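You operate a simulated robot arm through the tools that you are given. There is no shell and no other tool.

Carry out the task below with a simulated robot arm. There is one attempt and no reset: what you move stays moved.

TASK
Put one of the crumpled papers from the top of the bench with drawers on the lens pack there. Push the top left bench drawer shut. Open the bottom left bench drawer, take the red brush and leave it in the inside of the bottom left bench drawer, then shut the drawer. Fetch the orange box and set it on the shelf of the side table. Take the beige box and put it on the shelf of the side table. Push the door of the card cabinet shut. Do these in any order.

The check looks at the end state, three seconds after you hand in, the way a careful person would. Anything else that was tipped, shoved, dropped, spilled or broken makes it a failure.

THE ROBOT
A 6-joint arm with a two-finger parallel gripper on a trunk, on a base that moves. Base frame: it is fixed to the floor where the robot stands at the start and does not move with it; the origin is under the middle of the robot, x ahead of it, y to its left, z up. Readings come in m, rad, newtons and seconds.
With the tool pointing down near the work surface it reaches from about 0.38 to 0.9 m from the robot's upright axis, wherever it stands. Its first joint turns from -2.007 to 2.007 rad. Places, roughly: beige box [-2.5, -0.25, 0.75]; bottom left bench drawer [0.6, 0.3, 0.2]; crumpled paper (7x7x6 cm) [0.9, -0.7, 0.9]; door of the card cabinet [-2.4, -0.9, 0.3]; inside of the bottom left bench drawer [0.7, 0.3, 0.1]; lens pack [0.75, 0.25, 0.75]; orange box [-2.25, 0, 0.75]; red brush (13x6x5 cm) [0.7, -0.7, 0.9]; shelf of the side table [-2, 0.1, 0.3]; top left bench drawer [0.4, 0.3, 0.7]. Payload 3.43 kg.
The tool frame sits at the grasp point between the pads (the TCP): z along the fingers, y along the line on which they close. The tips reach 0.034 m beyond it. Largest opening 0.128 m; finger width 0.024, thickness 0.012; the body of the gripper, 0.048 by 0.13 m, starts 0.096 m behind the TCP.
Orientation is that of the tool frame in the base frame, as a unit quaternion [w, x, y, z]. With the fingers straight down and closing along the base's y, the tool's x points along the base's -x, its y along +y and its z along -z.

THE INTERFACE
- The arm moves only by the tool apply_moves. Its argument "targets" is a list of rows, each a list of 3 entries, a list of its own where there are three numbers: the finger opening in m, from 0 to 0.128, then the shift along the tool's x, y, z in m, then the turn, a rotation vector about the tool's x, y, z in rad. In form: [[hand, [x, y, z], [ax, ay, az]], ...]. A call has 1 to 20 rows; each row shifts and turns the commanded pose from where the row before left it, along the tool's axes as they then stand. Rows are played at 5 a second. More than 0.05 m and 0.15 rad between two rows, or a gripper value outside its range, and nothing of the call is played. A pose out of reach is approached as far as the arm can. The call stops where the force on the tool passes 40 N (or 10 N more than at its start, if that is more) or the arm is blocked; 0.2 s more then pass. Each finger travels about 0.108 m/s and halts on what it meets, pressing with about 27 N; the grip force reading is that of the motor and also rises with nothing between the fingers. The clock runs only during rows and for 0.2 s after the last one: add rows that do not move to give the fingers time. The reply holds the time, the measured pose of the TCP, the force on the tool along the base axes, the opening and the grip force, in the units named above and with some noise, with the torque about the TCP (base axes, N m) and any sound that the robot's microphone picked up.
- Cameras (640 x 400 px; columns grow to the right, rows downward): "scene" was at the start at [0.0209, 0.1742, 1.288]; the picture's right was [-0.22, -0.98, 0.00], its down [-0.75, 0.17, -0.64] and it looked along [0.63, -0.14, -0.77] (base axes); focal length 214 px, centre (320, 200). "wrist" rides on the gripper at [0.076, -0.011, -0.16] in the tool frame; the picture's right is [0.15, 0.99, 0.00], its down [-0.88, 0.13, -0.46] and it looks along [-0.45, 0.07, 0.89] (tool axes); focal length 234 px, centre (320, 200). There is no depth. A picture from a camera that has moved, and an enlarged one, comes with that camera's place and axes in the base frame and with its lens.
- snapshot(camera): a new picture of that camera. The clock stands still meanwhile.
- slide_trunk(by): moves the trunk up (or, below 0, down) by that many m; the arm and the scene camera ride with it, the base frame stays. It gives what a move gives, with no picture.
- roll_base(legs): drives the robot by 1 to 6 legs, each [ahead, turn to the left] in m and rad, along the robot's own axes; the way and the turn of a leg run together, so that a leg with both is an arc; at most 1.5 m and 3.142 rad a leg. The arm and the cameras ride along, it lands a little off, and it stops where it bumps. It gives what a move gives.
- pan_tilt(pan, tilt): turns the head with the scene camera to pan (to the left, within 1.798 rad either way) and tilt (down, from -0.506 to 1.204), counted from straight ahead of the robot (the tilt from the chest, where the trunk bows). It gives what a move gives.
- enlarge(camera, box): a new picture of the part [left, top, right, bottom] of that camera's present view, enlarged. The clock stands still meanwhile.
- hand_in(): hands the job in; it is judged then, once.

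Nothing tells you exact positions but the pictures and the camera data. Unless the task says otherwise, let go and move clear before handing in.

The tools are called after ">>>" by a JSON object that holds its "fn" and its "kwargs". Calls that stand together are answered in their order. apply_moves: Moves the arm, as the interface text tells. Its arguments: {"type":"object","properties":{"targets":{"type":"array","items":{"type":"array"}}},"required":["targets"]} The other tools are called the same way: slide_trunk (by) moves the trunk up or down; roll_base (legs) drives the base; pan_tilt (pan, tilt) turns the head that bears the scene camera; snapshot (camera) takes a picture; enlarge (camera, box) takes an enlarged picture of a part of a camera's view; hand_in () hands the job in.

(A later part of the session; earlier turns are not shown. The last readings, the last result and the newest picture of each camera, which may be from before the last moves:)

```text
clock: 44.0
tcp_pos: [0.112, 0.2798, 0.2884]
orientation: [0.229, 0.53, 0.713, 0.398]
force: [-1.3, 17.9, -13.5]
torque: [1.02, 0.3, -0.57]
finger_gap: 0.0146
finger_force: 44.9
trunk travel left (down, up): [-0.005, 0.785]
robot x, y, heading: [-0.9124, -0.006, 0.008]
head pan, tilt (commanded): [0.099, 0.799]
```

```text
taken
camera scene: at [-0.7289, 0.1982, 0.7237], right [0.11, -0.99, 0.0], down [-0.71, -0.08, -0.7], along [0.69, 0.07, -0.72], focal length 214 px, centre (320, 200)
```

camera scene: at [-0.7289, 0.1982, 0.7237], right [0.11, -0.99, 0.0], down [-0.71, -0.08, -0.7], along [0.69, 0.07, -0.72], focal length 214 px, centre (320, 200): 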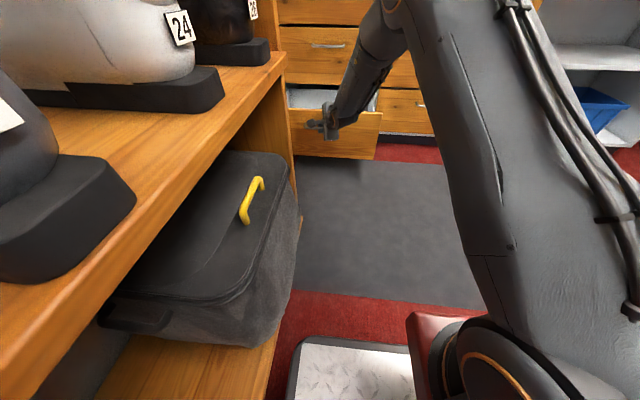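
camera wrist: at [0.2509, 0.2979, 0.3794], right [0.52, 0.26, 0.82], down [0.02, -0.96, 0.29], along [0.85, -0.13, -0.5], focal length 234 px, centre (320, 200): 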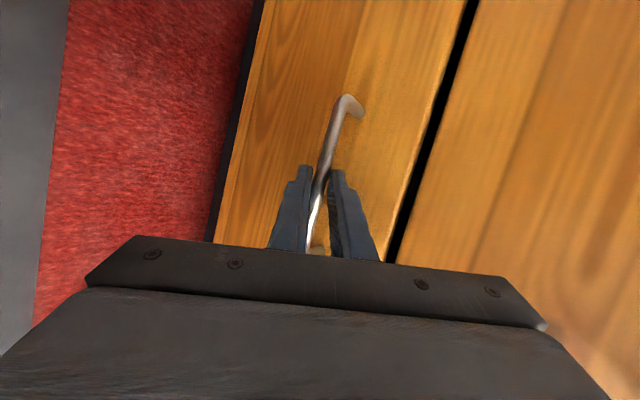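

The drawer is open about 0.29 m. Release and retract.

>>> {"fn": "apply_moves", "kwargs": {"targets": [[0.045, [0, 0, 0], [0, 0, 0]], [0.045, [0, 0, 0], [0, 0, 0]], [0.045, [0, 0, -0.03], [0, 0, 0]], [0.045, [0, 0, -0.04], [0, 0, 0]], [0.045, [0, 0, -0.04], [0, 0, 0]]]}}

>>> {"fn": "snapshot", "kwargs": {"camera": "wrist"}}

>>> {"fn": "slide_trunk", "kwargs": {"by": 0.4}}

>>> {"fn": "snapshot", "kwargs": {"camera": "scene"}}

```text
clock: 45.2
tcp_pos: [0.0302, 0.245, 0.3532]
orientation: [0.229, 0.53, 0.713, 0.398]
force: [-0.6, 0.2, -0.2]
torque: [0.0, 0.0, -0.01]
finger_gap: 0.0453
finger_force: 0.1
trunk travel left (down, up): [-0.005, 0.785]
robot x, y, heading: [-0.9082, -0.005, 0.004]
head pan, tilt (commanded): [0.099, 0.799]
```

```text
taken
camera wrist: at [-0.122, 0.2626, 0.4434], right [0.52, 0.26, 0.82], down [0.03, -0.96, 0.29], along [0.86, -0.13, -0.5], focal length 234 px, centre (320, 200)
```

wrist: 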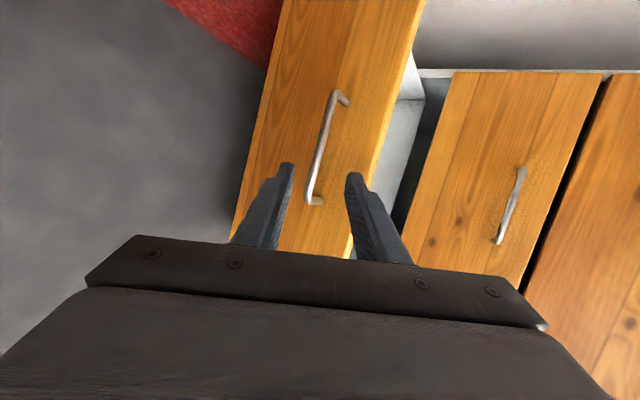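

```text
clock: 49.0
tcp_pos: [0.0299, 0.2443, 0.7526]
orientation: [0.229, 0.529, 0.714, 0.398]
force: [0.0, 0.2, -0.3]
torque: [0.02, -0.02, 0.03]
finger_gap: 0.0452
finger_force: 0.0
trunk travel left (down, up): [-0.405, 0.385]
robot x, y, heading: [-0.9134, -0.004, 0.008]
head pan, tilt (commanded): [0.099, 0.799]
```

```text
taken
camera scene: at [-0.8406, 0.1973, 1.1239], right [0.11, -0.99, 0.0], down [-0.71, -0.08, -0.7], along [0.69, 0.07, -0.72], focal length 214 px, centre (320, 200)
```

scene: 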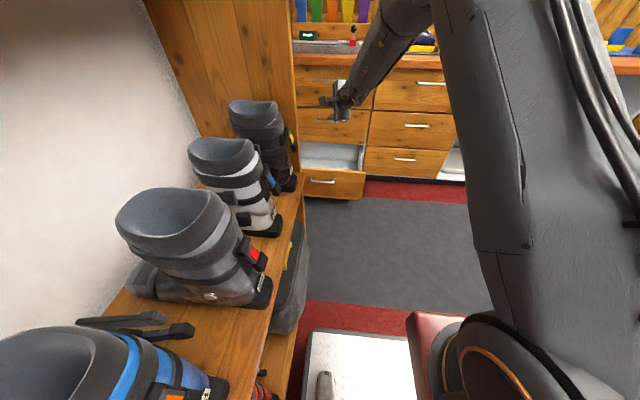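

Drawer is open about 0.29 m. Now I tuck the arm back to tool-down near the body, then raise the trunk.

>>> {"fn": "apply_moves", "kwargs": {"targets": [[0.045, [-0.0057, -0.0188, -0.0431], [0.0803, 0.0462, -0.1067]], [0.045, [-0.0015, -0.0226, -0.0416], [0.0803, 0.0462, -0.1067]], [0.045, [0.0029, -0.0258, -0.0396], [0.0803, 0.0462, -0.1067]], [0.045, [0.0076, -0.0283, -0.0372], [0.0803, 0.0462, -0.1067]], [0.045, [0.0124, -0.0301, -0.0344], [0.0803, 0.0462, -0.1067]], [0.045, [0.0172, -0.0312, -0.0313], [0.0803, 0.0462, -0.1067]], [0.045, [0.0219, -0.0315, -0.0279], [0.0803, 0.0462, -0.1067]], [0.045, [0.0265, -0.031, -0.0243], [0.0803, 0.0462, -0.1067]], [0.045, [0.0307, -0.0297, -0.0205], [0.0803, 0.0462, -0.1067]], [0.045, [0.0347, -0.0278, -0.0167], [0.0803, 0.0462, -0.1067]], [0.045, [0.0382, -0.0251, -0.013], [0.0803, 0.0462, -0.1067]]]}}

>>> {"fn": "slide_trunk", "kwargs": {"by": 0.25}}

>>> {"fn": "snapshot", "kwargs": {"camera": "scene"}}

```text
clock: 51.4
tcp_pos: [-0.4216, 0.0057, 0.854]
orientation: [-0.001, 0.0, 1.0, -0.001]
force: [0.0, -0.3, -0.7]
torque: [0.01, 0.02, -0.01]
finger_gap: 0.0452
finger_force: 0.0
trunk travel left (down, up): [-0.405, 0.385]
robot x, y, heading: [-0.9107, -0.0062, 0.008]
head pan, tilt (commanded): [0.099, 0.799]
```

```text
clock: 54.0
tcp_pos: [-0.4232, 0.0062, 1.1024]
orientation: [0.0, 0.0, 1.0, 0.0]
force: [-0.3, 0.7, 0.1]
torque: [-0.01, -0.02, -0.02]
finger_gap: 0.045
finger_force: 0.0
trunk travel left (down, up): [-0.655, 0.135]
robot x, y, heading: [-0.9112, -0.0053, 0.007]
head pan, tilt (commanded): [0.099, 0.799]
```

```text
taken
camera scene: at [-0.9102, 0.1968, 1.3739], right [0.11, -0.99, 0.0], down [-0.71, -0.08, -0.7], along [0.69, 0.07, -0.72], focal length 214 px, centre (320, 200)
```

scene: 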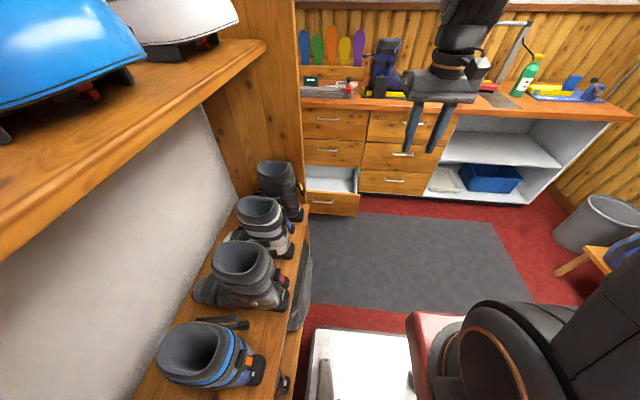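

Arm is tucked. Before driving toward the right side of the bench, I check the stool and bin on that side.

>>> {"fn": "pan_tilt", "kwargs": {"pan": -0.9, "tilt": 0.6}}

>>> {"fn": "snapshot", "kwargs": {"camera": "scene"}}

>>> {"fn": "pan_tilt", "kwargs": {"pan": -1.79, "tilt": 0.5}}

>>> {"fn": "snapshot", "kwargs": {"camera": "scene"}}

```text
clock: 55.3
tcp_pos: [-0.4221, 0.0066, 1.1029]
orientation: [0.0, -0.001, 1.0, 0.0]
force: [0.9, 1.0, 0.0]
torque: [0.01, -0.01, 0.0]
finger_gap: 0.0451
finger_force: 0.0
trunk travel left (down, up): [-0.655, 0.135]
robot x, y, heading: [-0.9098, -0.0004, 0.012]
head pan, tilt (commanded): [-0.901, 0.6]
```

```text
taken
camera scene: at [-0.935, 0.1194, 1.3908], right [-0.78, -0.63, 0.0], down [-0.35, 0.44, -0.82], along [0.52, -0.64, -0.57], focal length 214 px, centre (320, 200)
```

scene: 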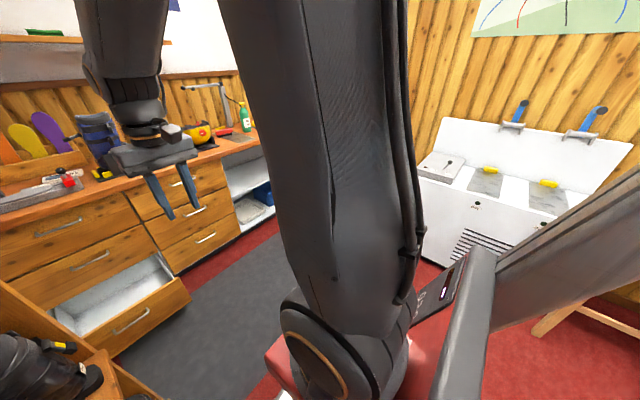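

```text
clock: 56.5
tcp_pos: [-0.4233, 0.0064, 1.1038]
orientation: [0.0, 0.001, 1.0, 0.001]
force: [0.2, 0.4, 0.2]
torque: [0.02, -0.02, 0.03]
finger_gap: 0.0449
finger_force: 0.1
trunk travel left (down, up): [-0.655, 0.135]
robot x, y, heading: [-0.9151, -0.0029, 0.006]
head pan, tilt (commanded): [-1.791, 0.499]
```

```text
taken
camera scene: at [-1.0096, 0.0993, 1.3999], right [-0.98, 0.21, 0.0], down [0.1, 0.47, -0.88], along [-0.18, -0.86, -0.48], focal length 214 px, centre (320, 200)
```

scene: 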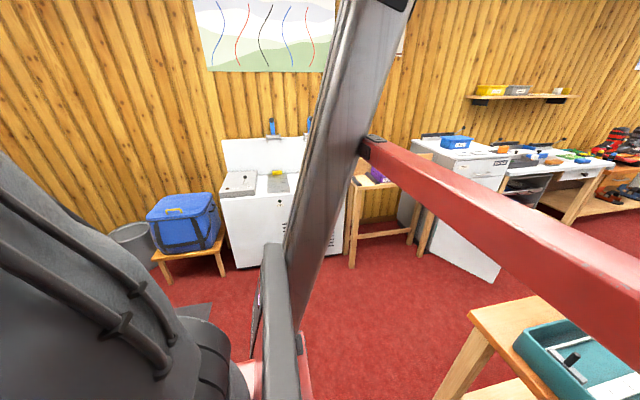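

The red crossbar behind the head is the robot's own fixed frame, so its footprint is about ±0.3 m; stool and side table are clear of my path. I'll drive an arc to the right and face the bench near the brush.

>>> {"fn": "roll_base", "kwargs": {"legs": [[0.8, -1.0], [0.3, 0], [0, 1.0]]}}

>>> {"fn": "pan_tilt", "kwargs": {"pan": -0.1, "tilt": 0.8}}

>>> {"fn": "snapshot", "kwargs": {"camera": "scene"}}

>>> {"fn": "snapshot", "kwargs": {"camera": "wrist"}}

```text
clock: 64.9
tcp_pos: [0.4044, -0.6106, 1.1035]
orientation: [0.0, 0.006, 1.0, 0.0]
force: [-0.4, -0.1, 0.3]
torque: [0.0, 0.02, 0.0]
finger_gap: 0.0454
finger_force: 0.1
trunk travel left (down, up): [-0.655, 0.135]
robot x, y, heading: [-0.0878, -0.6164, -0.003]
head pan, tilt (commanded): [-1.791, 0.499]
cut short: leg 1
```

```text
clock: 66.6
tcp_pos: [0.4052, -0.6114, 1.1033]
orientation: [0.0, 0.006, 1.0, 0.0]
force: [0.4, 0.2, 0.0]
torque: [0.0, 0.04, 0.02]
finger_gap: 0.0449
finger_force: 0.0
trunk travel left (down, up): [-0.655, 0.135]
robot x, y, heading: [-0.0852, -0.6206, -0.012]
head pan, tilt (commanded): [-0.099, 0.799]
```

```text
taken
camera scene: at [-0.0803, -0.4321, 1.374], right [-0.1, -0.99, 0.0], down [-0.71, 0.08, -0.7], along [0.69, -0.07, -0.72], focal length 214 px, centre (320, 200)
```

scene: 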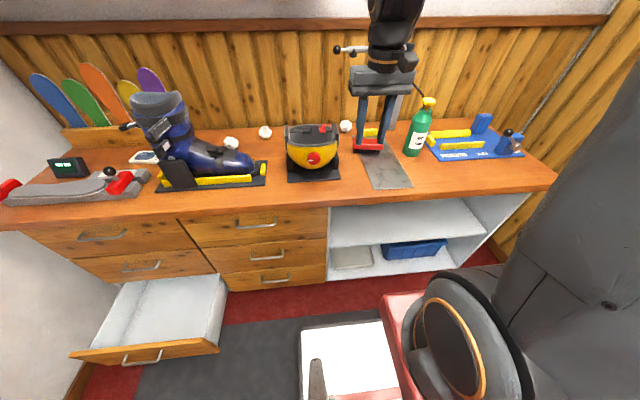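

```text
taken
camera wrist: at [0.3288, -0.6212, 1.2635], right [-0.13, 0.99, 0.0], down [0.88, 0.12, 0.46], along [0.45, 0.06, -0.89], focal length 234 px, centre (320, 200)
```

wrist: 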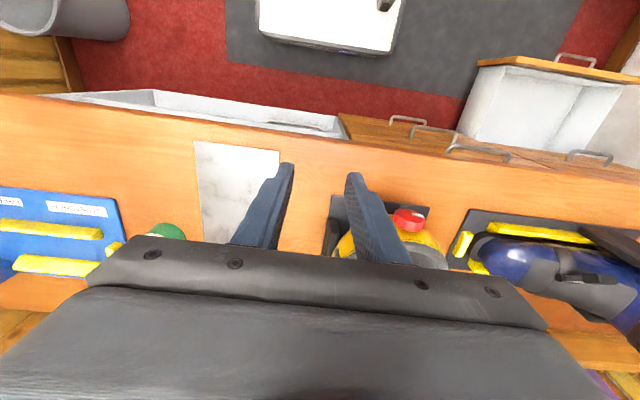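

I see three crumpled papers along the wall and the red brush beside the metal plate at about (0.65,-0.70). I'll move the gripper above the brush and look with the wrist camera.

>>> {"fn": "apply_moves", "kwargs": {"targets": [[0.06, [-0.036, -0.018, 0.0], [0, 0, 0]], [0.08, [-0.036, -0.018, 0.0], [0, 0, 0]], [0.1, [-0.036, -0.018, 0.0], [0, 0, 0]], [0.1, [-0.036, -0.018, 0.0], [0, 0, 0]], [0.1, [-0.036, -0.018, 0.0], [0, 0, 0]]]}}

>>> {"fn": "snapshot", "kwargs": {"camera": "wrist"}}

>>> {"fn": "snapshot", "kwargs": {"camera": "scene"}}

```text
clock: 67.8
tcp_pos: [0.5833, -0.7024, 1.1046]
orientation: [0.0, 0.006, 1.0, -0.001]
force: [-1.3, 0.3, 0.1]
torque: [0.0, -0.04, 0.03]
finger_gap: 0.1
finger_force: 0.0
trunk travel left (down, up): [-0.655, 0.135]
robot x, y, heading: [-0.0832, -0.6198, -0.008]
head pan, tilt (commanded): [-0.099, 0.799]
```

```text
taken
camera wrist: at [0.5076, -0.713, 1.2634], right [-0.13, 0.99, 0.0], down [0.88, 0.12, 0.46], along [0.45, 0.06, -0.89], focal length 234 px, centre (320, 200)
```

wrist: 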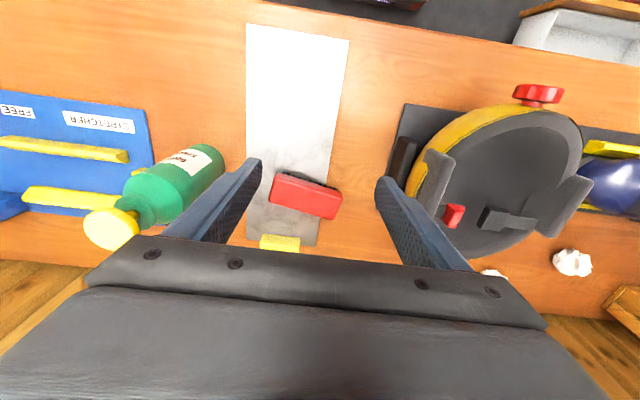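

```text
taken
camera scene: at [-0.0807, -0.4318, 1.3739], right [-0.1, -0.99, 0.0], down [-0.71, 0.07, -0.7], along [0.69, -0.07, -0.72], focal length 214 px, centre (320, 200)
```

scene: 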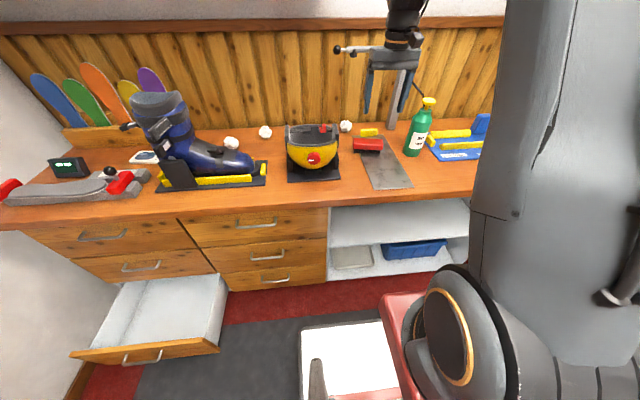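

The brush (top at z≈0.89, centre ≈(0.69,-0.71)) lies lengthwise nearly along y, so I'll turn the tool about 81° to close across its width, centre above it and check.

>>> {"fn": "apply_moves", "kwargs": {"targets": [[0.1, [0, 0, 0], [0, 0, -0.142]], [0.1, [0, 0, 0], [0, 0, -0.142]], [0.1, [0, 0, 0], [0, 0, -0.142]], [0.1, [0, 0, 0], [0, 0, -0.142]], [0.1, [0, 0, 0], [0, 0, -0.142]], [0.1, [0, 0, 0], [0, 0, -0.142]], [0.1, [0, 0, 0], [0, 0, -0.142]], [0.1, [0, 0, 0], [0, 0, -0.142]], [0.1, [0, 0, 0], [0, 0, -0.142]], [0.1, [0, 0, 0], [0, 0, -0.142]], [0.1, [-0.002, -0.036, 0], [0, 0, 0]], [0.1, [-0.002, -0.036, 0], [0, 0, 0]], [0.1, [-0.002, -0.035, 0], [0, 0, 0]], [0.1, [0, 0, 0.035], [0, 0, 0]], [0.1, [0, 0, 0.035], [0, 0, 0]]]}}

>>> {"fn": "snapshot", "kwargs": {"camera": "wrist"}}

>>> {"fn": "snapshot", "kwargs": {"camera": "scene"}}

```text
clock: 71.0
tcp_pos: [0.6899, -0.7162, 1.0335]
orientation: [0.0, -0.648, 0.762, 0.0]
force: [-0.5, 0.3, 0.0]
torque: [-0.01, -0.02, 0.0]
finger_gap: 0.1001
finger_force: 0.2
trunk travel left (down, up): [-0.655, 0.135]
robot x, y, heading: [-0.0868, -0.6132, -0.01]
head pan, tilt (commanded): [-0.099, 0.799]
```

```text
taken
camera wrist: at [0.6886, -0.7917, 1.1938], right [-1.0, 0.01, 0.0], down [0.01, 0.89, 0.46], along [0.01, 0.45, -0.89], focal length 234 px, centre (320, 200)
```

wrist: 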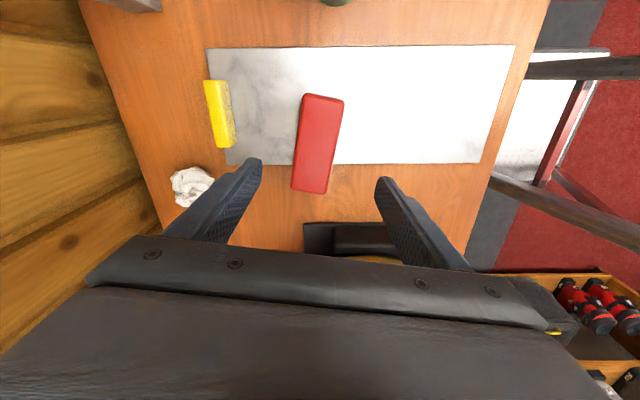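

```text
taken
camera scene: at [-0.0804, -0.432, 1.374], right [-0.1, -0.99, 0.0], down [-0.71, 0.07, -0.7], along [0.69, -0.07, -0.72], focal length 214 px, centre (320, 200)
```

scene: 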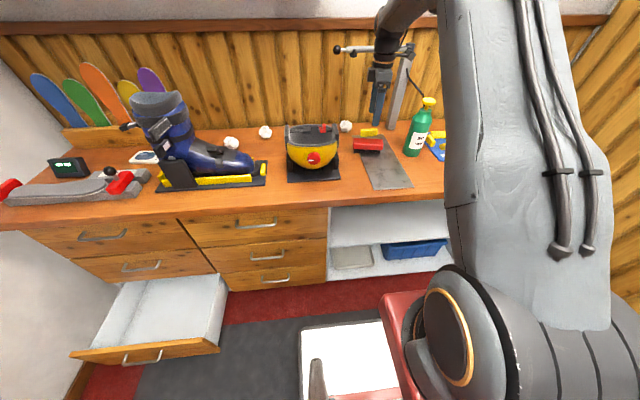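

The brush is centred between the fingers and aligned. Descend and grip.

>>> {"fn": "apply_moves", "kwargs": {"targets": [[0.1, [0.002, -0.0064, 0.035], [0, 0, 0]], [0.1, [0, 0, 0.04], [0, 0, 0]], [0.1, [0, 0, 0.04], [0, 0, 0]], [0.1, [0, 0, 0.034], [0, 0, 0]]]}}

>>> {"fn": "snapshot", "kwargs": {"camera": "wrist"}}

>>> {"fn": "enlarge", "kwargs": {"camera": "scene", "box": [320, 80, 460, 200]}}

```text
clock: 72.2
tcp_pos: [0.6986, -0.7186, 0.8911]
orientation: [0.002, -0.647, 0.762, -0.003]
force: [-6.8, 1.6, 13.9]
torque: [0.26, 1.05, 0.0]
finger_gap: 0.1034
finger_force: 3.2
trunk travel left (down, up): [-0.655, 0.135]
robot x, y, heading: [-0.0865, -0.6165, -0.005]
head pan, tilt (commanded): [-0.099, 0.799]
stopped in row 4: the force on the tool passed its limit at 43 N (the readings are from after the stop); the commanded pose is now the measured one
```

```text
taken
camera wrist: at [0.696, -0.7949, 1.0504], right [-1.0, 0.01, -0.01], down [0.01, 0.89, 0.45], along [0.01, 0.45, -0.89], focal length 234 px, centre (320, 200)
```

wrist: 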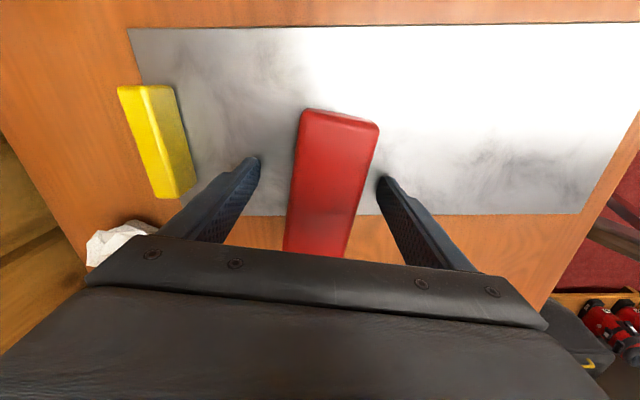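

```text
3.33 times, centred on (390, 140) of scene
camera zoom: at [-0.0814, -0.4319, 1.3739], right [-0.1, -0.99, 0.0], down [-0.71, 0.07, -0.7], along [0.69, -0.07, -0.72], focal length 715 px, centre (87, 400)
```

zoom: 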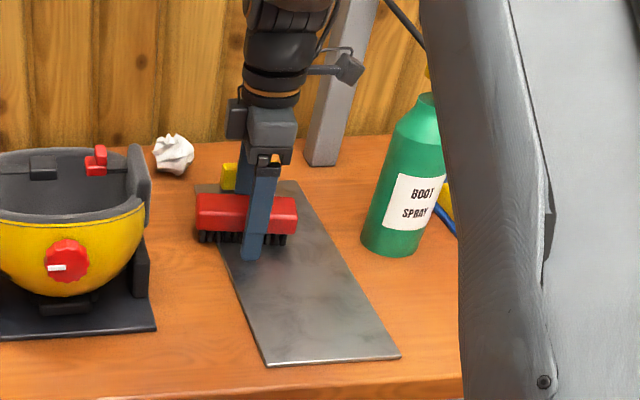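

Fingertips touched the plate at TCP z≈0.891. I'll lift 4 mm and close on the brush.

>>> {"fn": "apply_moves", "kwargs": {"targets": [[0.1, [0, 0, -0.005], [0, 0, 0]], [0.06, [0, 0, 0], [0, 0, 0]], [0.03, [0, 0, 0], [0, 0, 0]], [0.0, [0, 0, 0], [0, 0, 0]], [0.0, [0, 0, 0], [0, 0, 0]], [0.0, [0, 0, 0], [0, 0, 0]]]}}

>>> {"fn": "snapshot", "kwargs": {"camera": "wrist"}}

```text
clock: 73.6
tcp_pos: [0.6981, -0.7185, 0.8938]
orientation: [0.002, -0.647, 0.762, -0.003]
force: [-0.7, 0.2, 0.7]
torque: [-0.02, 0.01, 0.02]
finger_gap: 0.0519
finger_force: 26.7
trunk travel left (down, up): [-0.655, 0.135]
robot x, y, heading: [-0.0839, -0.613, -0.004]
head pan, tilt (commanded): [-0.099, 0.799]
```

```text
taken
camera wrist: at [0.6969, -0.795, 1.0535], right [-1.0, 0.01, -0.01], down [0.01, 0.89, 0.45], along [0.01, 0.45, -0.89], focal length 234 px, centre (320, 200)
```

wrist: 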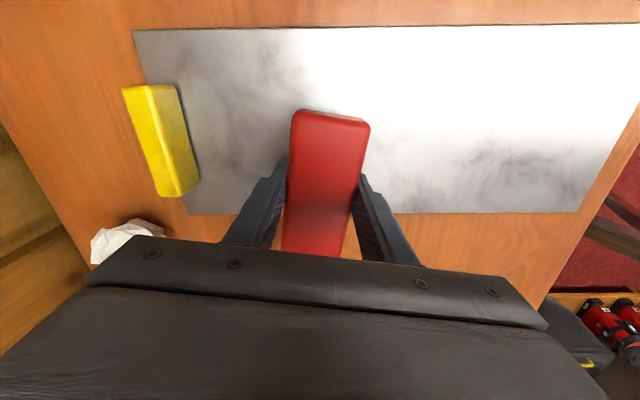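

The brush is held. Lift it and bring it back near the robot.

>>> {"fn": "apply_moves", "kwargs": {"targets": [[0.0, [0, 0, -0.042], [0, 0, 0]], [0.0, [0, 0, -0.045], [0, 0, 0]], [0.0, [0, 0, -0.045], [0, 0, 0]], [0.0, [0, 0, -0.045], [0, 0, 0]], [0.0, [0, 0, -0.045], [0, 0, 0]], [0.0, [-0.0072, 0.0446, 0], [0, 0, 0]], [0.0, [-0.0072, 0.0446, 0], [0, 0, 0]], [0.0, [-0.0072, 0.0446, 0], [0, 0, 0]], [0.0, [-0.0072, 0.0446, 0], [0, 0, 0]], [0.0, [-0.0072, 0.0446, 0], [0, 0, 0]], [0.0, [-0.0072, 0.0446, 0], [0, 0, 0]], [0.0, [-0.0072, 0.0446, 0], [0, 0, 0]]]}}

>>> {"fn": "snapshot", "kwargs": {"camera": "wrist"}}

>>> {"fn": "snapshot", "kwargs": {"camera": "scene"}}

```text
clock: 76.2
tcp_pos: [0.398, -0.6184, 1.1122]
orientation: [0.003, -0.647, 0.762, -0.003]
force: [0.6, -1.3, -0.5]
torque: [0.02, 0.03, 0.0]
finger_gap: 0.0
finger_force: 27.1
trunk travel left (down, up): [-0.655, 0.135]
robot x, y, heading: [-0.0872, -0.6137, -0.003]
head pan, tilt (commanded): [-0.099, 0.799]
```

```text
taken
camera wrist: at [0.3956, -0.6946, 1.273], right [-1.0, 0.02, -0.01], down [0.01, 0.89, 0.45], along [0.01, 0.45, -0.89], focal length 234 px, centre (320, 200)
```

wrist: 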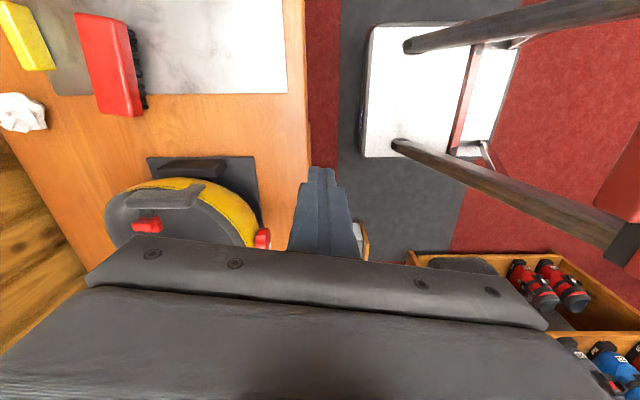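

```text
taken
camera scene: at [-0.0797, -0.4321, 1.374], right [-0.1, -0.99, 0.0], down [-0.71, 0.07, -0.7], along [0.69, -0.07, -0.72], focal length 214 px, centre (320, 200)
```

scene: 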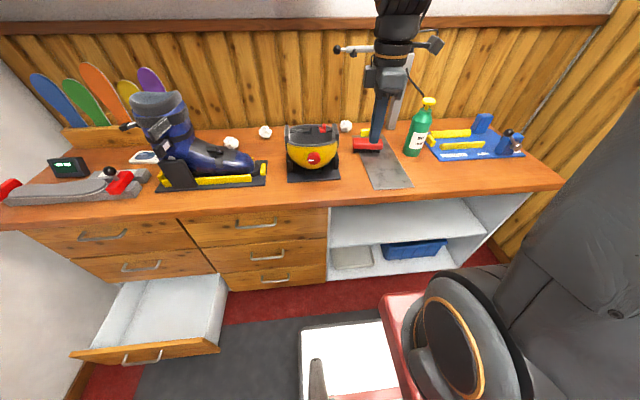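

The brush slipped out at the start of the lift and is still in its place. I'll go back and re-grip, then lift slowly, checking the gap.

>>> {"fn": "apply_moves", "kwargs": {"targets": [[0.09, [0.0075, -0.0445, 0], [0, 0, 0]], [0.09, [0.0075, -0.0445, 0], [0, 0, 0]], [0.09, [0.0075, -0.0445, 0], [0, 0, 0]], [0.09, [0.0075, -0.0445, 0], [0, 0, 0]], [0.09, [0.0075, -0.0445, 0], [0, 0, 0]], [0.09, [0.0075, -0.0445, 0], [0, 0, 0]], [0.09, [0.0075, -0.0445, 0], [0, 0, 0]], [0.09, [0, 0, 0.043], [0, 0, 0]], [0.09, [0, 0, 0.043], [0, 0, 0]], [0.09, [0, 0, 0.043], [0, 0, 0]], [0.09, [0, 0, 0.043], [0, 0, 0]]]}}

>>> {"fn": "snapshot", "kwargs": {"camera": "wrist"}}

>>> {"fn": "enlarge", "kwargs": {"camera": "scene", "box": [330, 90, 430, 190]}}

```text
clock: 78.6
tcp_pos: [0.6978, -0.7222, 0.9442]
orientation: [0.002, -0.647, 0.762, -0.002]
force: [0.0, 0.0, 0.2]
torque: [-0.02, -0.01, -0.01]
finger_gap: 0.09
finger_force: 0.1
trunk travel left (down, up): [-0.655, 0.135]
robot x, y, heading: [-0.0808, -0.6168, -0.006]
head pan, tilt (commanded): [-0.099, 0.799]
```

```text
taken
camera wrist: at [0.6943, -0.7981, 1.1038], right [-1.0, 0.01, -0.01], down [0.01, 0.89, 0.45], along [0.01, 0.45, -0.89], focal length 234 px, centre (320, 200)
```

wrist: 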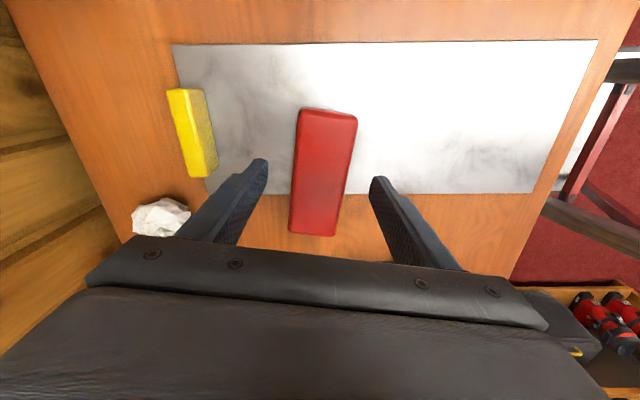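

```text
4.00 times, centred on (380, 140) of scene
camera zoom: at [-0.0806, -0.432, 1.3739], right [-0.1, -0.99, 0.0], down [-0.71, 0.07, -0.7], along [0.69, -0.07, -0.72], focal length 858 px, centre (80, 440)
```

zoom: 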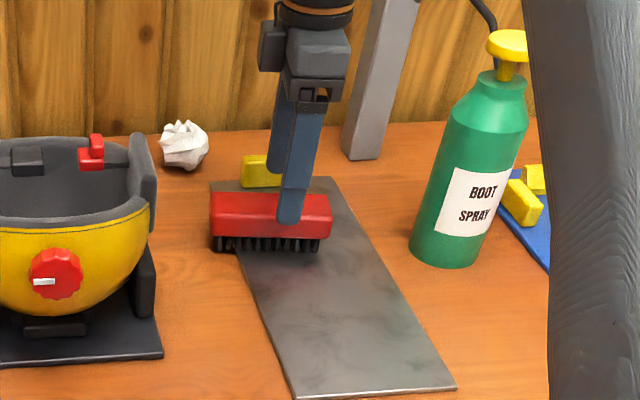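

Aligned above the brush again. Descend, close, and lift 1–2 cm slowly.

>>> {"fn": "apply_moves", "kwargs": {"targets": [[0.09, [0, 0, 0.03], [0, 0, 0]], [0.09, [0, 0, 0.02], [0, 0, 0]], [0.05, [0, 0, 0], [0, 0, 0]], [0.02, [0, 0, 0], [0, 0, 0]], [0.0, [0, 0, 0], [0, 0, 0]], [0.0, [0, 0, 0], [0, 0, 0]], [0.0, [0, 0, 0], [0, 0, 0]]]}}

>>> {"fn": "apply_moves", "kwargs": {"targets": [[0.0, [0, 0, -0.003], [0, 0, 0]], [0.0, [0, 0, -0.004], [0, 0, 0]], [0.0, [0, 0, -0.005], [0, 0, 0]], [0.0, [0, 0, -0.008], [0, 0, 0]]]}}

>>> {"fn": "snapshot", "kwargs": {"camera": "wrist"}}

>>> {"fn": "enlarge", "kwargs": {"camera": "scene", "box": [330, 90, 430, 190]}}

```text
clock: 80.2
tcp_pos: [0.6993, -0.7222, 0.895]
orientation: [0.002, -0.648, 0.762, -0.003]
force: [0.3, 0.3, -0.7]
torque: [0.0, -0.03, -0.01]
finger_gap: 0.0517
finger_force: 27.4
trunk travel left (down, up): [-0.655, 0.135]
robot x, y, heading: [-0.0845, -0.6178, -0.008]
head pan, tilt (commanded): [-0.099, 0.799]
```

```text
clock: 81.2
tcp_pos: [0.6975, -0.7214, 0.9141]
orientation: [0.002, -0.647, 0.762, -0.003]
force: [0.1, 0.0, -2.1]
torque: [-0.03, -0.01, 0.04]
finger_gap: 0.0518
finger_force: 27.9
trunk travel left (down, up): [-0.655, 0.135]
robot x, y, heading: [-0.0843, -0.6176, -0.006]
head pan, tilt (commanded): [-0.099, 0.799]
```

```text
taken
camera wrist: at [0.6955, -0.7971, 1.0737], right [-1.0, 0.01, -0.01], down [0.01, 0.89, 0.45], along [0.01, 0.45, -0.89], focal length 234 px, centre (320, 200)
```

wrist: 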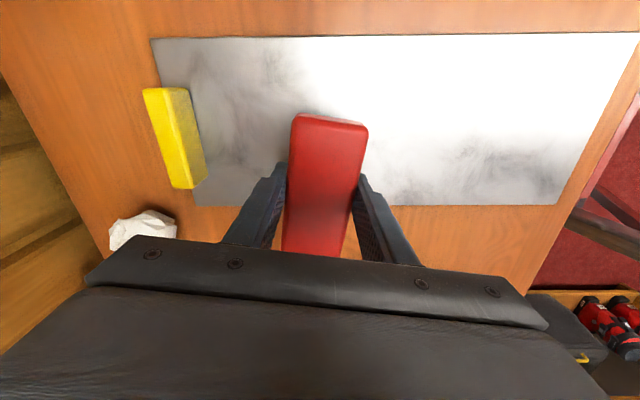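

```text
4.00 times, centred on (380, 140) of scene
camera zoom: at [-0.0802, -0.4321, 1.374], right [-0.1, -0.99, 0.0], down [-0.71, 0.07, -0.7], along [0.69, -0.07, -0.72], focal length 858 px, centre (80, 440)
```

zoom: 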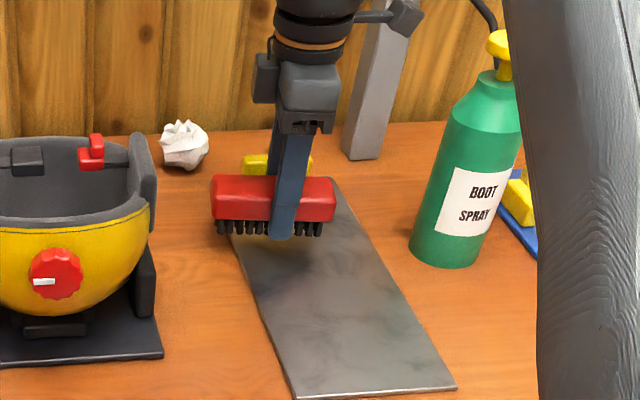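

It's lifted (weight ≈2 N). I'll continue gently with small, ramped steps.

>>> {"fn": "apply_moves", "kwargs": {"targets": [[0.0, [0, 0, -0.004], [0, 0, 0]], [0.0, [0, 0, -0.007], [0, 0, 0]], [0.0, [0, 0, -0.01], [0, 0, 0]], [0.0, [0, 0, -0.013], [0, 0, 0]], [0.0, [0, 0, -0.016], [0, 0, 0]], [0.0, [0, 0, -0.019], [0, 0, 0]], [0.0, [0, 0, -0.02], [0, 0, 0]], [0.0, [0, 0, -0.02], [0, 0, 0]], [0.0, [0, 0, -0.02], [0, 0, 0]], [0.0, [0, 0, -0.02], [0, 0, 0]], [0.0, [0, 0, -0.017], [0, 0, 0]], [0.0, [0, 0, -0.014], [0, 0, 0]], [0.0, [0, 0, -0.01], [0, 0, 0]], [0.0, [0, 0, -0.006], [0, 0, 0]], [0.0, [0, 0, -0.003], [0, 0, 0]]]}}

>>> {"fn": "snapshot", "kwargs": {"camera": "wrist"}}

```text
clock: 84.4
tcp_pos: [0.6972, -0.7213, 1.1143]
orientation: [0.003, -0.647, 0.762, -0.002]
force: [-0.1, 0.1, -1.3]
torque: [0.01, 0.01, 0.0]
finger_gap: 0.0517
finger_force: 27.2
trunk travel left (down, up): [-0.655, 0.135]
robot x, y, heading: [-0.086, -0.6218, -0.007]
head pan, tilt (commanded): [-0.099, 0.799]
```

```text
taken
camera wrist: at [0.6945, -0.7966, 1.2733], right [-1.0, 0.01, -0.01], down [0.01, 0.89, 0.45], along [0.01, 0.45, -0.89], focal length 234 px, centre (320, 200)
```

wrist: 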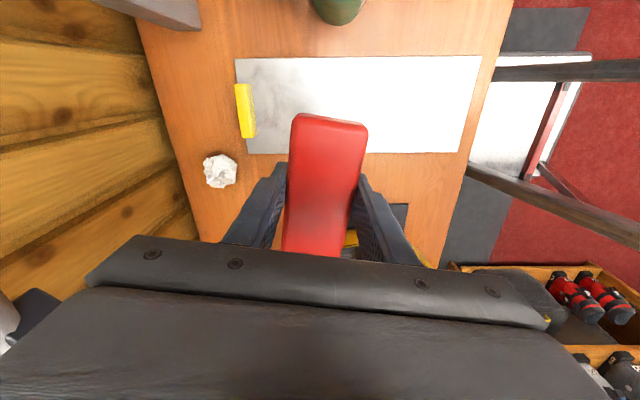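

Held firmly. Retract gently toward the robot, then reposition the base in front of the open drawer.

>>> {"fn": "apply_moves", "kwargs": {"targets": [[0.0, [-0.0016, 0.0099, 0], [0, 0, 0]], [0.0, [-0.0032, 0.0197, 0], [0, 0, 0]], [0.0, [-0.0048, 0.0296, 0], [0, 0, 0]], [0.0, [-0.0048, 0.0296, 0], [0, 0, 0]], [0.0, [-0.0048, 0.0296, 0], [0, 0, 0]], [0.0, [-0.0048, 0.0296, 0], [0, 0, 0]], [0.0, [-0.0048, 0.0296, 0], [0, 0, 0]], [0.0, [-0.0048, 0.0296, 0], [0, 0, 0]], [0.0, [-0.0048, 0.0296, 0], [0, 0, 0]], [0.0, [-0.0048, 0.0296, 0], [0, 0, 0]], [0.0, [-0.0032, 0.0197, 0], [0, 0, 0]], [0.0, [-0.0016, 0.0099, 0], [0, 0, 0]]]}}

>>> {"fn": "roll_base", "kwargs": {"legs": [[0, -0.75], [-0.72, 0], [0, 0.75]]}}

>>> {"fn": "pan_tilt", "kwargs": {"pan": 0.3, "tilt": 0.8}}

>>> {"fn": "snapshot", "kwargs": {"camera": "scene"}}

>>> {"fn": "snapshot", "kwargs": {"camera": "wrist"}}

```text
clock: 87.0
tcp_pos: [0.4114, -0.625, 1.1112]
orientation: [0.002, -0.648, 0.762, -0.003]
force: [-0.8, -0.9, -0.7]
torque: [-0.01, 0.04, 0.03]
finger_gap: 0.0517
finger_force: 27.0
trunk travel left (down, up): [-0.655, 0.135]
robot x, y, heading: [-0.0877, -0.6162, -0.007]
head pan, tilt (commanded): [-0.099, 0.799]
```

```text
clock: 94.9
tcp_pos: [-0.1195, -0.1281, 1.1112]
orientation: [0.002, -0.649, 0.761, -0.003]
force: [-1.0, -0.3, -1.0]
torque: [0.0, 0.0, 0.0]
finger_gap: 0.0517
finger_force: 27.0
trunk travel left (down, up): [-0.655, 0.135]
robot x, y, heading: [-0.6175, -0.1225, -0.001]
head pan, tilt (commanded): [-0.099, 0.799]
```

```text
clock: 95.8
tcp_pos: [-0.1188, -0.1292, 1.1103]
orientation: [0.002, -0.648, 0.762, -0.002]
force: [0.1, -0.7, -1.5]
torque: [-0.01, 0.01, -0.01]
finger_gap: 0.0519
finger_force: 27.3
trunk travel left (down, up): [-0.655, 0.135]
robot x, y, heading: [-0.6153, -0.1215, -0.005]
head pan, tilt (commanded): [0.3, 0.799]
```

```text
taken
camera scene: at [-0.6142, 0.0955, 1.3739], right [0.29, -0.96, 0.0], down [-0.69, -0.21, -0.7], along [0.67, 0.2, -0.72], focal length 214 px, centre (320, 200)
```

scene: 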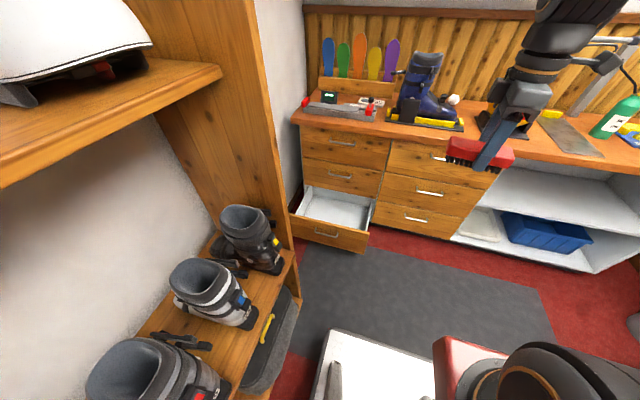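

```text
taken
camera wrist: at [-0.1211, -0.2052, 1.2711], right [-1.0, 0.01, -0.01], down [0.01, 0.89, 0.45], along [0.01, 0.45, -0.89], focal length 234 px, centre (320, 200)
```

wrist: 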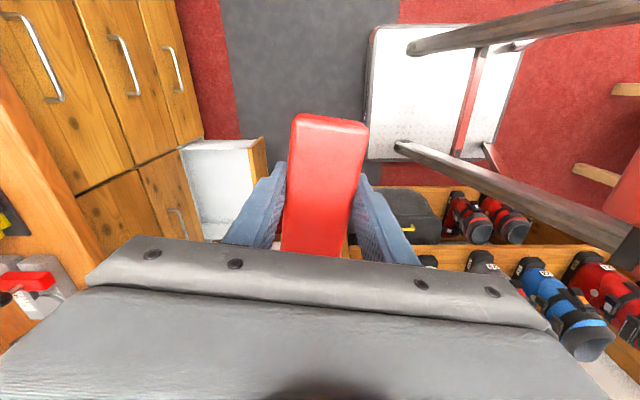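

I'm at the drawer with the brush held. Drive forward 0.17 m, then move the arm over the drawer interior.

>>> {"fn": "roll_base", "kwargs": {"legs": [[0.17, 0]]}}

>>> {"fn": "apply_moves", "kwargs": {"targets": [[0.0, [-0.0094, -0.0034, 0], [0, 0, 0]], [0.0, [-0.0188, -0.0069, 0], [0, 0, 0]], [0.0, [-0.0282, -0.0103, 0], [0, 0, 0]], [0.0, [-0.0282, -0.0103, 0], [0, 0, 0]], [0.0, [-0.0282, -0.0103, 0], [0, 0, 0]], [0.0, [-0.0282, -0.0103, 0], [0, 0, 0]], [0.0, [-0.0282, -0.0103, 0], [0, 0, 0]], [0.0, [-0.0282, -0.0103, 0], [0, 0, 0]], [0.0, [-0.0282, -0.0103, 0], [0, 0, 0]], [0.0, [-0.0282, -0.0103, 0], [0, 0, 0]], [0.0, [-0.0282, -0.0103, 0], [0, 0, 0]], [0.0, [-0.0282, -0.0103, 0], [0, 0, 0]], [0.0, [-0.0282, -0.0103, 0], [0, 0, 0]], [0.0, [-0.0282, -0.0103, 0], [0, 0, 0]], [0.0, [-0.0282, -0.0103, 0], [0, 0, 0]], [0.0, [-0.0282, -0.0103, 0], [0, 0, 0]], [0.0, [-0.0188, -0.0069, 0], [0, 0, 0]], [0.0, [-0.0094, -0.0034, 0], [0, 0, 0]]]}}

>>> {"fn": "snapshot", "kwargs": {"camera": "scene"}}

>>> {"fn": "snapshot", "kwargs": {"camera": "wrist"}}

```text
clock: 97.3
tcp_pos: [0.0516, -0.1292, 1.112]
orientation: [0.002, -0.649, 0.76, -0.002]
force: [-0.1, 0.7, -0.6]
torque: [0.01, 0.0, 0.0]
finger_gap: 0.0516
finger_force: 27.1
trunk travel left (down, up): [-0.655, 0.135]
robot x, y, heading: [-0.4412, -0.1237, -0.004]
head pan, tilt (commanded): [0.3, 0.799]
```

```text
clock: 101.1
tcp_pos: [0.2867, 0.2914, 1.1115]
orientation: [0.002, -0.648, 0.761, -0.002]
force: [-0.7, -0.1, -1.8]
torque: [0.01, -0.03, -0.01]
finger_gap: 0.0516
finger_force: 27.4
trunk travel left (down, up): [-0.655, 0.135]
robot x, y, heading: [-0.4424, -0.1239, 0.002]
head pan, tilt (commanded): [0.3, 0.799]
```

```text
taken
camera scene: at [-0.444, 0.0951, 1.3739], right [0.29, -0.96, 0.0], down [-0.69, -0.21, -0.7], along [0.67, 0.2, -0.72], focal length 214 px, centre (320, 200)
```

scene: 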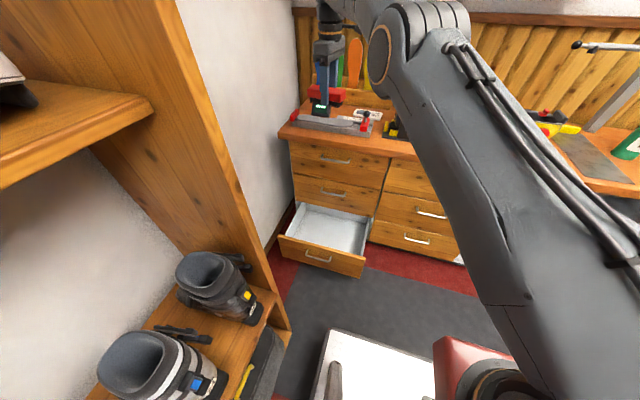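

```text
taken
camera wrist: at [0.284, 0.2143, 1.2723], right [-1.0, 0.01, -0.01], down [0.01, 0.89, 0.45], along [0.01, 0.45, -0.89], focal length 234 px, centre (320, 200)
```

wrist: 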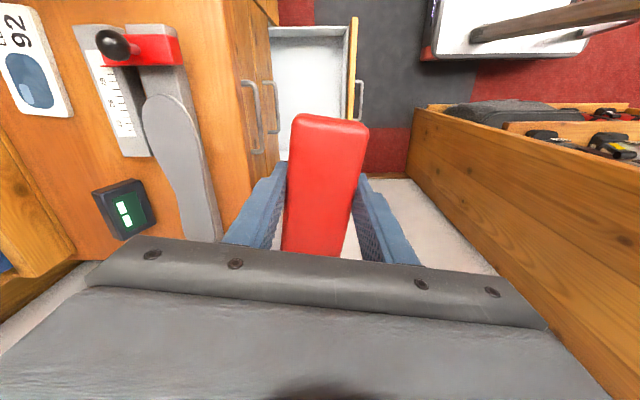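

The brush is above the drawer opening. Lower the trunk in two steps, watching.

>>> {"fn": "slide_trunk", "kwargs": {"by": -0.35}}

>>> {"fn": "snapshot", "kwargs": {"camera": "scene"}}

```text
clock: 104.5
tcp_pos: [0.286, 0.2904, 0.7621]
orientation: [0.003, -0.649, 0.761, -0.002]
force: [-0.6, 0.3, -2.1]
torque: [0.0, 0.02, 0.01]
finger_gap: 0.0518
finger_force: 26.7
trunk travel left (down, up): [-0.305, 0.485]
robot x, y, heading: [-0.4431, -0.123, -0.001]
head pan, tilt (commanded): [0.3, 0.799]
```

```text
taken
camera scene: at [-0.3464, 0.0949, 1.0239], right [0.29, -0.96, 0.0], down [-0.69, -0.21, -0.7], along [0.67, 0.2, -0.72], focal length 214 px, centre (320, 200)
```

scene: 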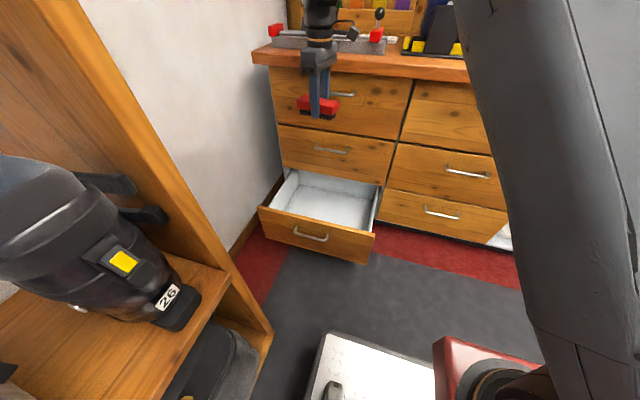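

>>> {"fn": "slide_trunk", "kwargs": {"by": -0.27}}

>>> {"fn": "snapshot", "kwargs": {"camera": "scene"}}

>>> {"fn": "snapshot", "kwargs": {"camera": "wrist"}}

```text
clock: 107.2
tcp_pos: [0.2869, 0.2906, 0.492]
orientation: [0.002, -0.649, 0.761, -0.003]
force: [0.0, 0.1, -1.7]
torque: [-0.03, 0.0, -0.03]
finger_gap: 0.0516
finger_force: 27.2
trunk travel left (down, up): [-0.035, 0.755]
robot x, y, heading: [-0.4425, -0.1189, 0.0]
head pan, tilt (commanded): [0.3, 0.799]
```

```text
taken
camera scene: at [-0.2713, 0.0947, 0.7539], right [0.29, -0.96, 0.0], down [-0.69, -0.21, -0.7], along [0.67, 0.2, -0.72], focal length 214 px, centre (320, 200)
```

scene: 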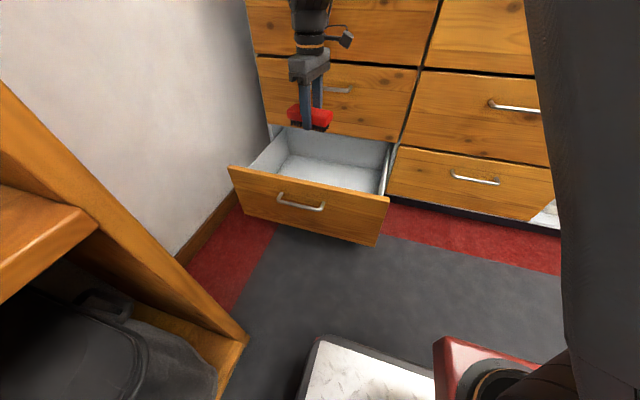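

```text
taken
camera wrist: at [0.2839, 0.2144, 0.652], right [-1.0, 0.01, -0.01], down [0.01, 0.89, 0.45], along [0.01, 0.45, -0.89], focal length 234 px, centre (320, 200)
```

wrist: 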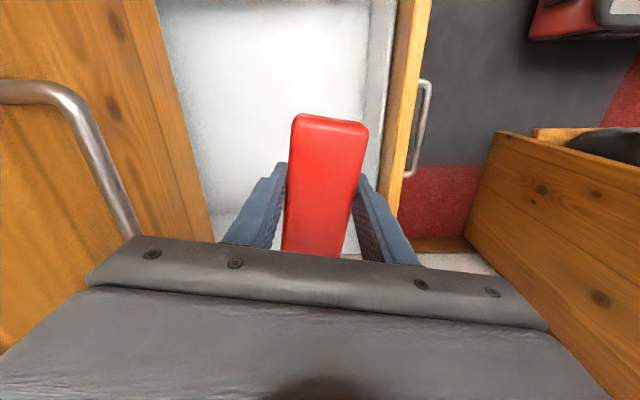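

Clear above the drawer. Lower the brush into the drawer.

>>> {"fn": "apply_moves", "kwargs": {"targets": [[0.0, [0, 0, 0.008], [0, 0, 0]], [0.0, [0, 0, 0.015], [0, 0, 0]], [0.0, [0, 0, 0.02], [0, 0, 0]], [0.0, [0, 0, 0.025], [0, 0, 0]], [0.0, [0, 0, 0.025], [0, 0, 0]], [0.0, [0, 0, 0.025], [0, 0, 0]], [0.0, [0, 0, 0.025], [0, 0, 0]], [0.0, [0, 0, 0.025], [0, 0, 0]], [0.0, [0, 0, 0.025], [0, 0, 0]], [0.0, [0, 0, 0.025], [0, 0, 0]], [0.0, [0, 0, 0.02], [0, 0, 0]], [0.0, [0, 0, 0.015], [0, 0, 0]], [0.0, [0, 0, 0.008], [0, 0, 0]]]}}

>>> {"fn": "snapshot", "kwargs": {"camera": "scene"}}

>>> {"fn": "snapshot", "kwargs": {"camera": "wrist"}}

```text
clock: 110.0
tcp_pos: [0.2882, 0.2898, 0.2314]
orientation: [0.002, -0.649, 0.761, -0.002]
force: [0.3, 0.8, -1.1]
torque: [-0.02, -0.02, 0.01]
finger_gap: 0.0516
finger_force: 26.6
trunk travel left (down, up): [-0.035, 0.755]
robot x, y, heading: [-0.4448, -0.1245, 0.002]
head pan, tilt (commanded): [0.3, 0.799]
```

```text
taken
camera scene: at [-0.2713, 0.0947, 0.7539], right [0.29, -0.96, 0.0], down [-0.69, -0.21, -0.7], along [0.67, 0.2, -0.72], focal length 214 px, centre (320, 200)
```

scene: 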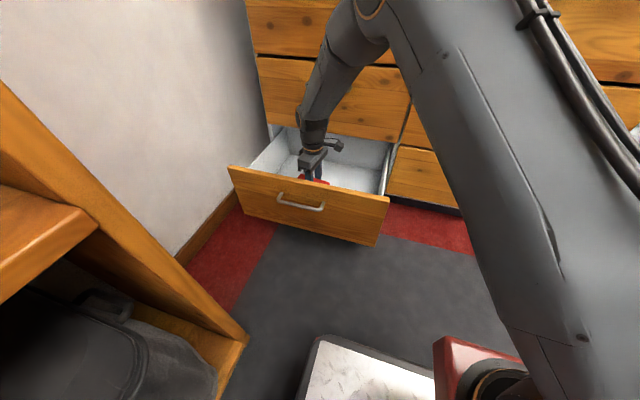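

```text
taken
camera wrist: at [0.286, 0.2143, 0.3906], right [-1.0, 0.01, -0.01], down [0.01, 0.89, 0.45], along [0.01, 0.45, -0.89], focal length 234 px, centre (320, 200)
```

wrist: 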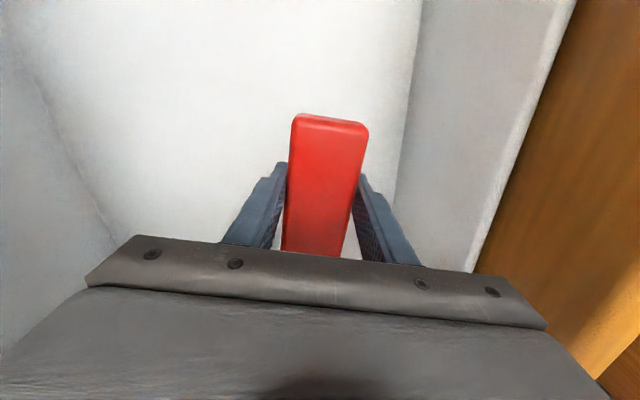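

Brush is inside the drawer walls; continue down in small steps to find the floor.

>>> {"fn": "apply_moves", "kwargs": {"targets": [[0.0, [0, 0, 0.008], [0, 0, 0]], [0.0, [0, 0, 0.008], [0, 0, 0]], [0.0, [0, 0, 0.008], [0, 0, 0]]]}}

>>> {"fn": "apply_moves", "kwargs": {"targets": [[0.0, [0, 0, 0.006], [0, 0, 0]], [0.0, [0, 0, 0.006], [0, 0, 0]]]}}

```text
clock: 110.8
tcp_pos: [0.2882, 0.2897, 0.2065]
orientation: [0.002, -0.649, 0.76, -0.003]
force: [-0.6, -0.5, -1.9]
torque: [-0.02, 0.01, 0.03]
finger_gap: 0.0518
finger_force: 27.0
trunk travel left (down, up): [-0.035, 0.755]
robot x, y, heading: [-0.4437, -0.1213, -0.005]
head pan, tilt (commanded): [0.3, 0.799]
```

```text
clock: 111.4
tcp_pos: [0.2871, 0.2897, 0.1943]
orientation: [0.002, -0.649, 0.761, -0.003]
force: [-0.6, 0.9, -1.0]
torque: [0.02, -0.02, -0.03]
finger_gap: 0.0517
finger_force: 26.2
trunk travel left (down, up): [-0.035, 0.755]
robot x, y, heading: [-0.4459, -0.1247, -0.003]
head pan, tilt (commanded): [0.3, 0.799]
```

>>> {"fn": "apply_moves", "kwargs": {"targets": [[0.0, [0, 0, 0.005], [0, 0, 0]], [0.0, [0, 0, 0.005], [0, 0, 0]]]}}

>>> {"fn": "apply_moves", "kwargs": {"targets": [[0.0, [0, 0, 0.004], [0, 0, 0]], [0.0, [0, 0, 0.004], [0, 0, 0]]]}}

>>> {"fn": "snapshot", "kwargs": {"camera": "wrist"}}

```text
clock: 112.0
tcp_pos: [0.2883, 0.2909, 0.1858]
orientation: [0.002, -0.649, 0.761, -0.002]
force: [0.2, -0.6, -0.5]
torque: [0.0, -0.01, 0.03]
finger_gap: 0.0518
finger_force: 27.1
trunk travel left (down, up): [-0.035, 0.755]
robot x, y, heading: [-0.4466, -0.1197, -0.006]
head pan, tilt (commanded): [0.3, 0.799]
```

```text
clock: 112.6
tcp_pos: [0.2877, 0.2903, 0.1761]
orientation: [0.003, -0.649, 0.761, -0.003]
force: [0.3, -0.2, -1.0]
torque: [0.02, 0.01, -0.02]
finger_gap: 0.0515
finger_force: 26.9
trunk travel left (down, up): [-0.035, 0.755]
robot x, y, heading: [-0.4443, -0.123, -0.0]
head pan, tilt (commanded): [0.3, 0.799]
```

```text
taken
camera wrist: at [0.2863, 0.2138, 0.337], right [-1.0, 0.01, -0.01], down [0.01, 0.89, 0.45], along [0.01, 0.45, -0.89], focal length 234 px, centre (320, 200)
```

wrist: 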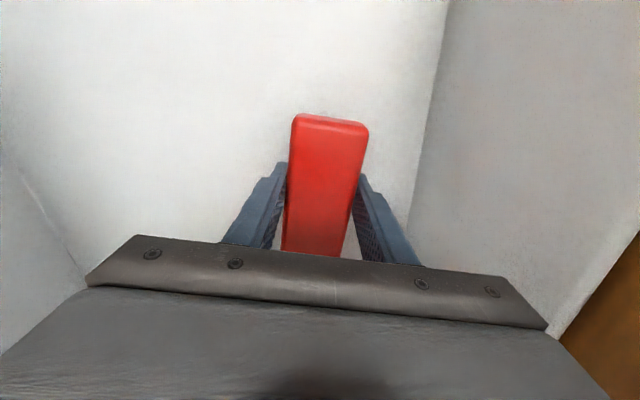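

>>> {"fn": "apply_moves", "kwargs": {"targets": [[0.0, [0, 0, 0.005], [0, 0, 0]], [0.0, [0, 0, 0.005], [0, 0, 0]]]}}

>>> {"fn": "apply_moves", "kwargs": {"targets": [[0.0, [0, 0, 0.004], [0, 0, 0]], [0.0, [0, 0, 0.004], [0, 0, 0]]]}}

>>> {"fn": "apply_moves", "kwargs": {"targets": [[0.0, [0, 0, 0.004], [0, 0, 0]], [0.0, [0, 0, 0.004], [0, 0, 0]]]}}

```text
clock: 113.2
tcp_pos: [0.2891, 0.2896, 0.1668]
orientation: [0.003, -0.649, 0.761, -0.003]
force: [0.4, 0.4, -1.2]
torque: [-0.03, 0.01, -0.02]
finger_gap: 0.0519
finger_force: 27.0
trunk travel left (down, up): [-0.035, 0.755]
robot x, y, heading: [-0.4456, -0.122, -0.005]
head pan, tilt (commanded): [0.3, 0.799]
```

```text
clock: 113.8
tcp_pos: [0.2914, 0.2913, 0.1614]
orientation: [0.004, -0.648, 0.761, -0.003]
force: [-1.0, -0.6, 26.3]
torque: [0.15, 0.87, 0.27]
finger_gap: 0.0522
finger_force: 27.3
trunk travel left (down, up): [-0.035, 0.755]
robot x, y, heading: [-0.4492, -0.1193, -0.002]
head pan, tilt (commanded): [0.3, 0.799]
```

```text
clock: 114.3
tcp_pos: [0.2928, 0.2911, 0.1588]
orientation: [0.005, -0.647, 0.762, -0.002]
force: [-0.1, -3.2, 16.3]
torque: [-0.52, 0.58, 0.21]
finger_gap: 0.0516
finger_force: 26.9
trunk travel left (down, up): [-0.035, 0.755]
robot x, y, heading: [-0.444, -0.1236, -0.001]
head pan, tilt (commanded): [0.3, 0.799]
stopped in row 2: the force on the tool passed its limit at 47 N (the readings are from after the stop); the commanded pose is now the measured one
```

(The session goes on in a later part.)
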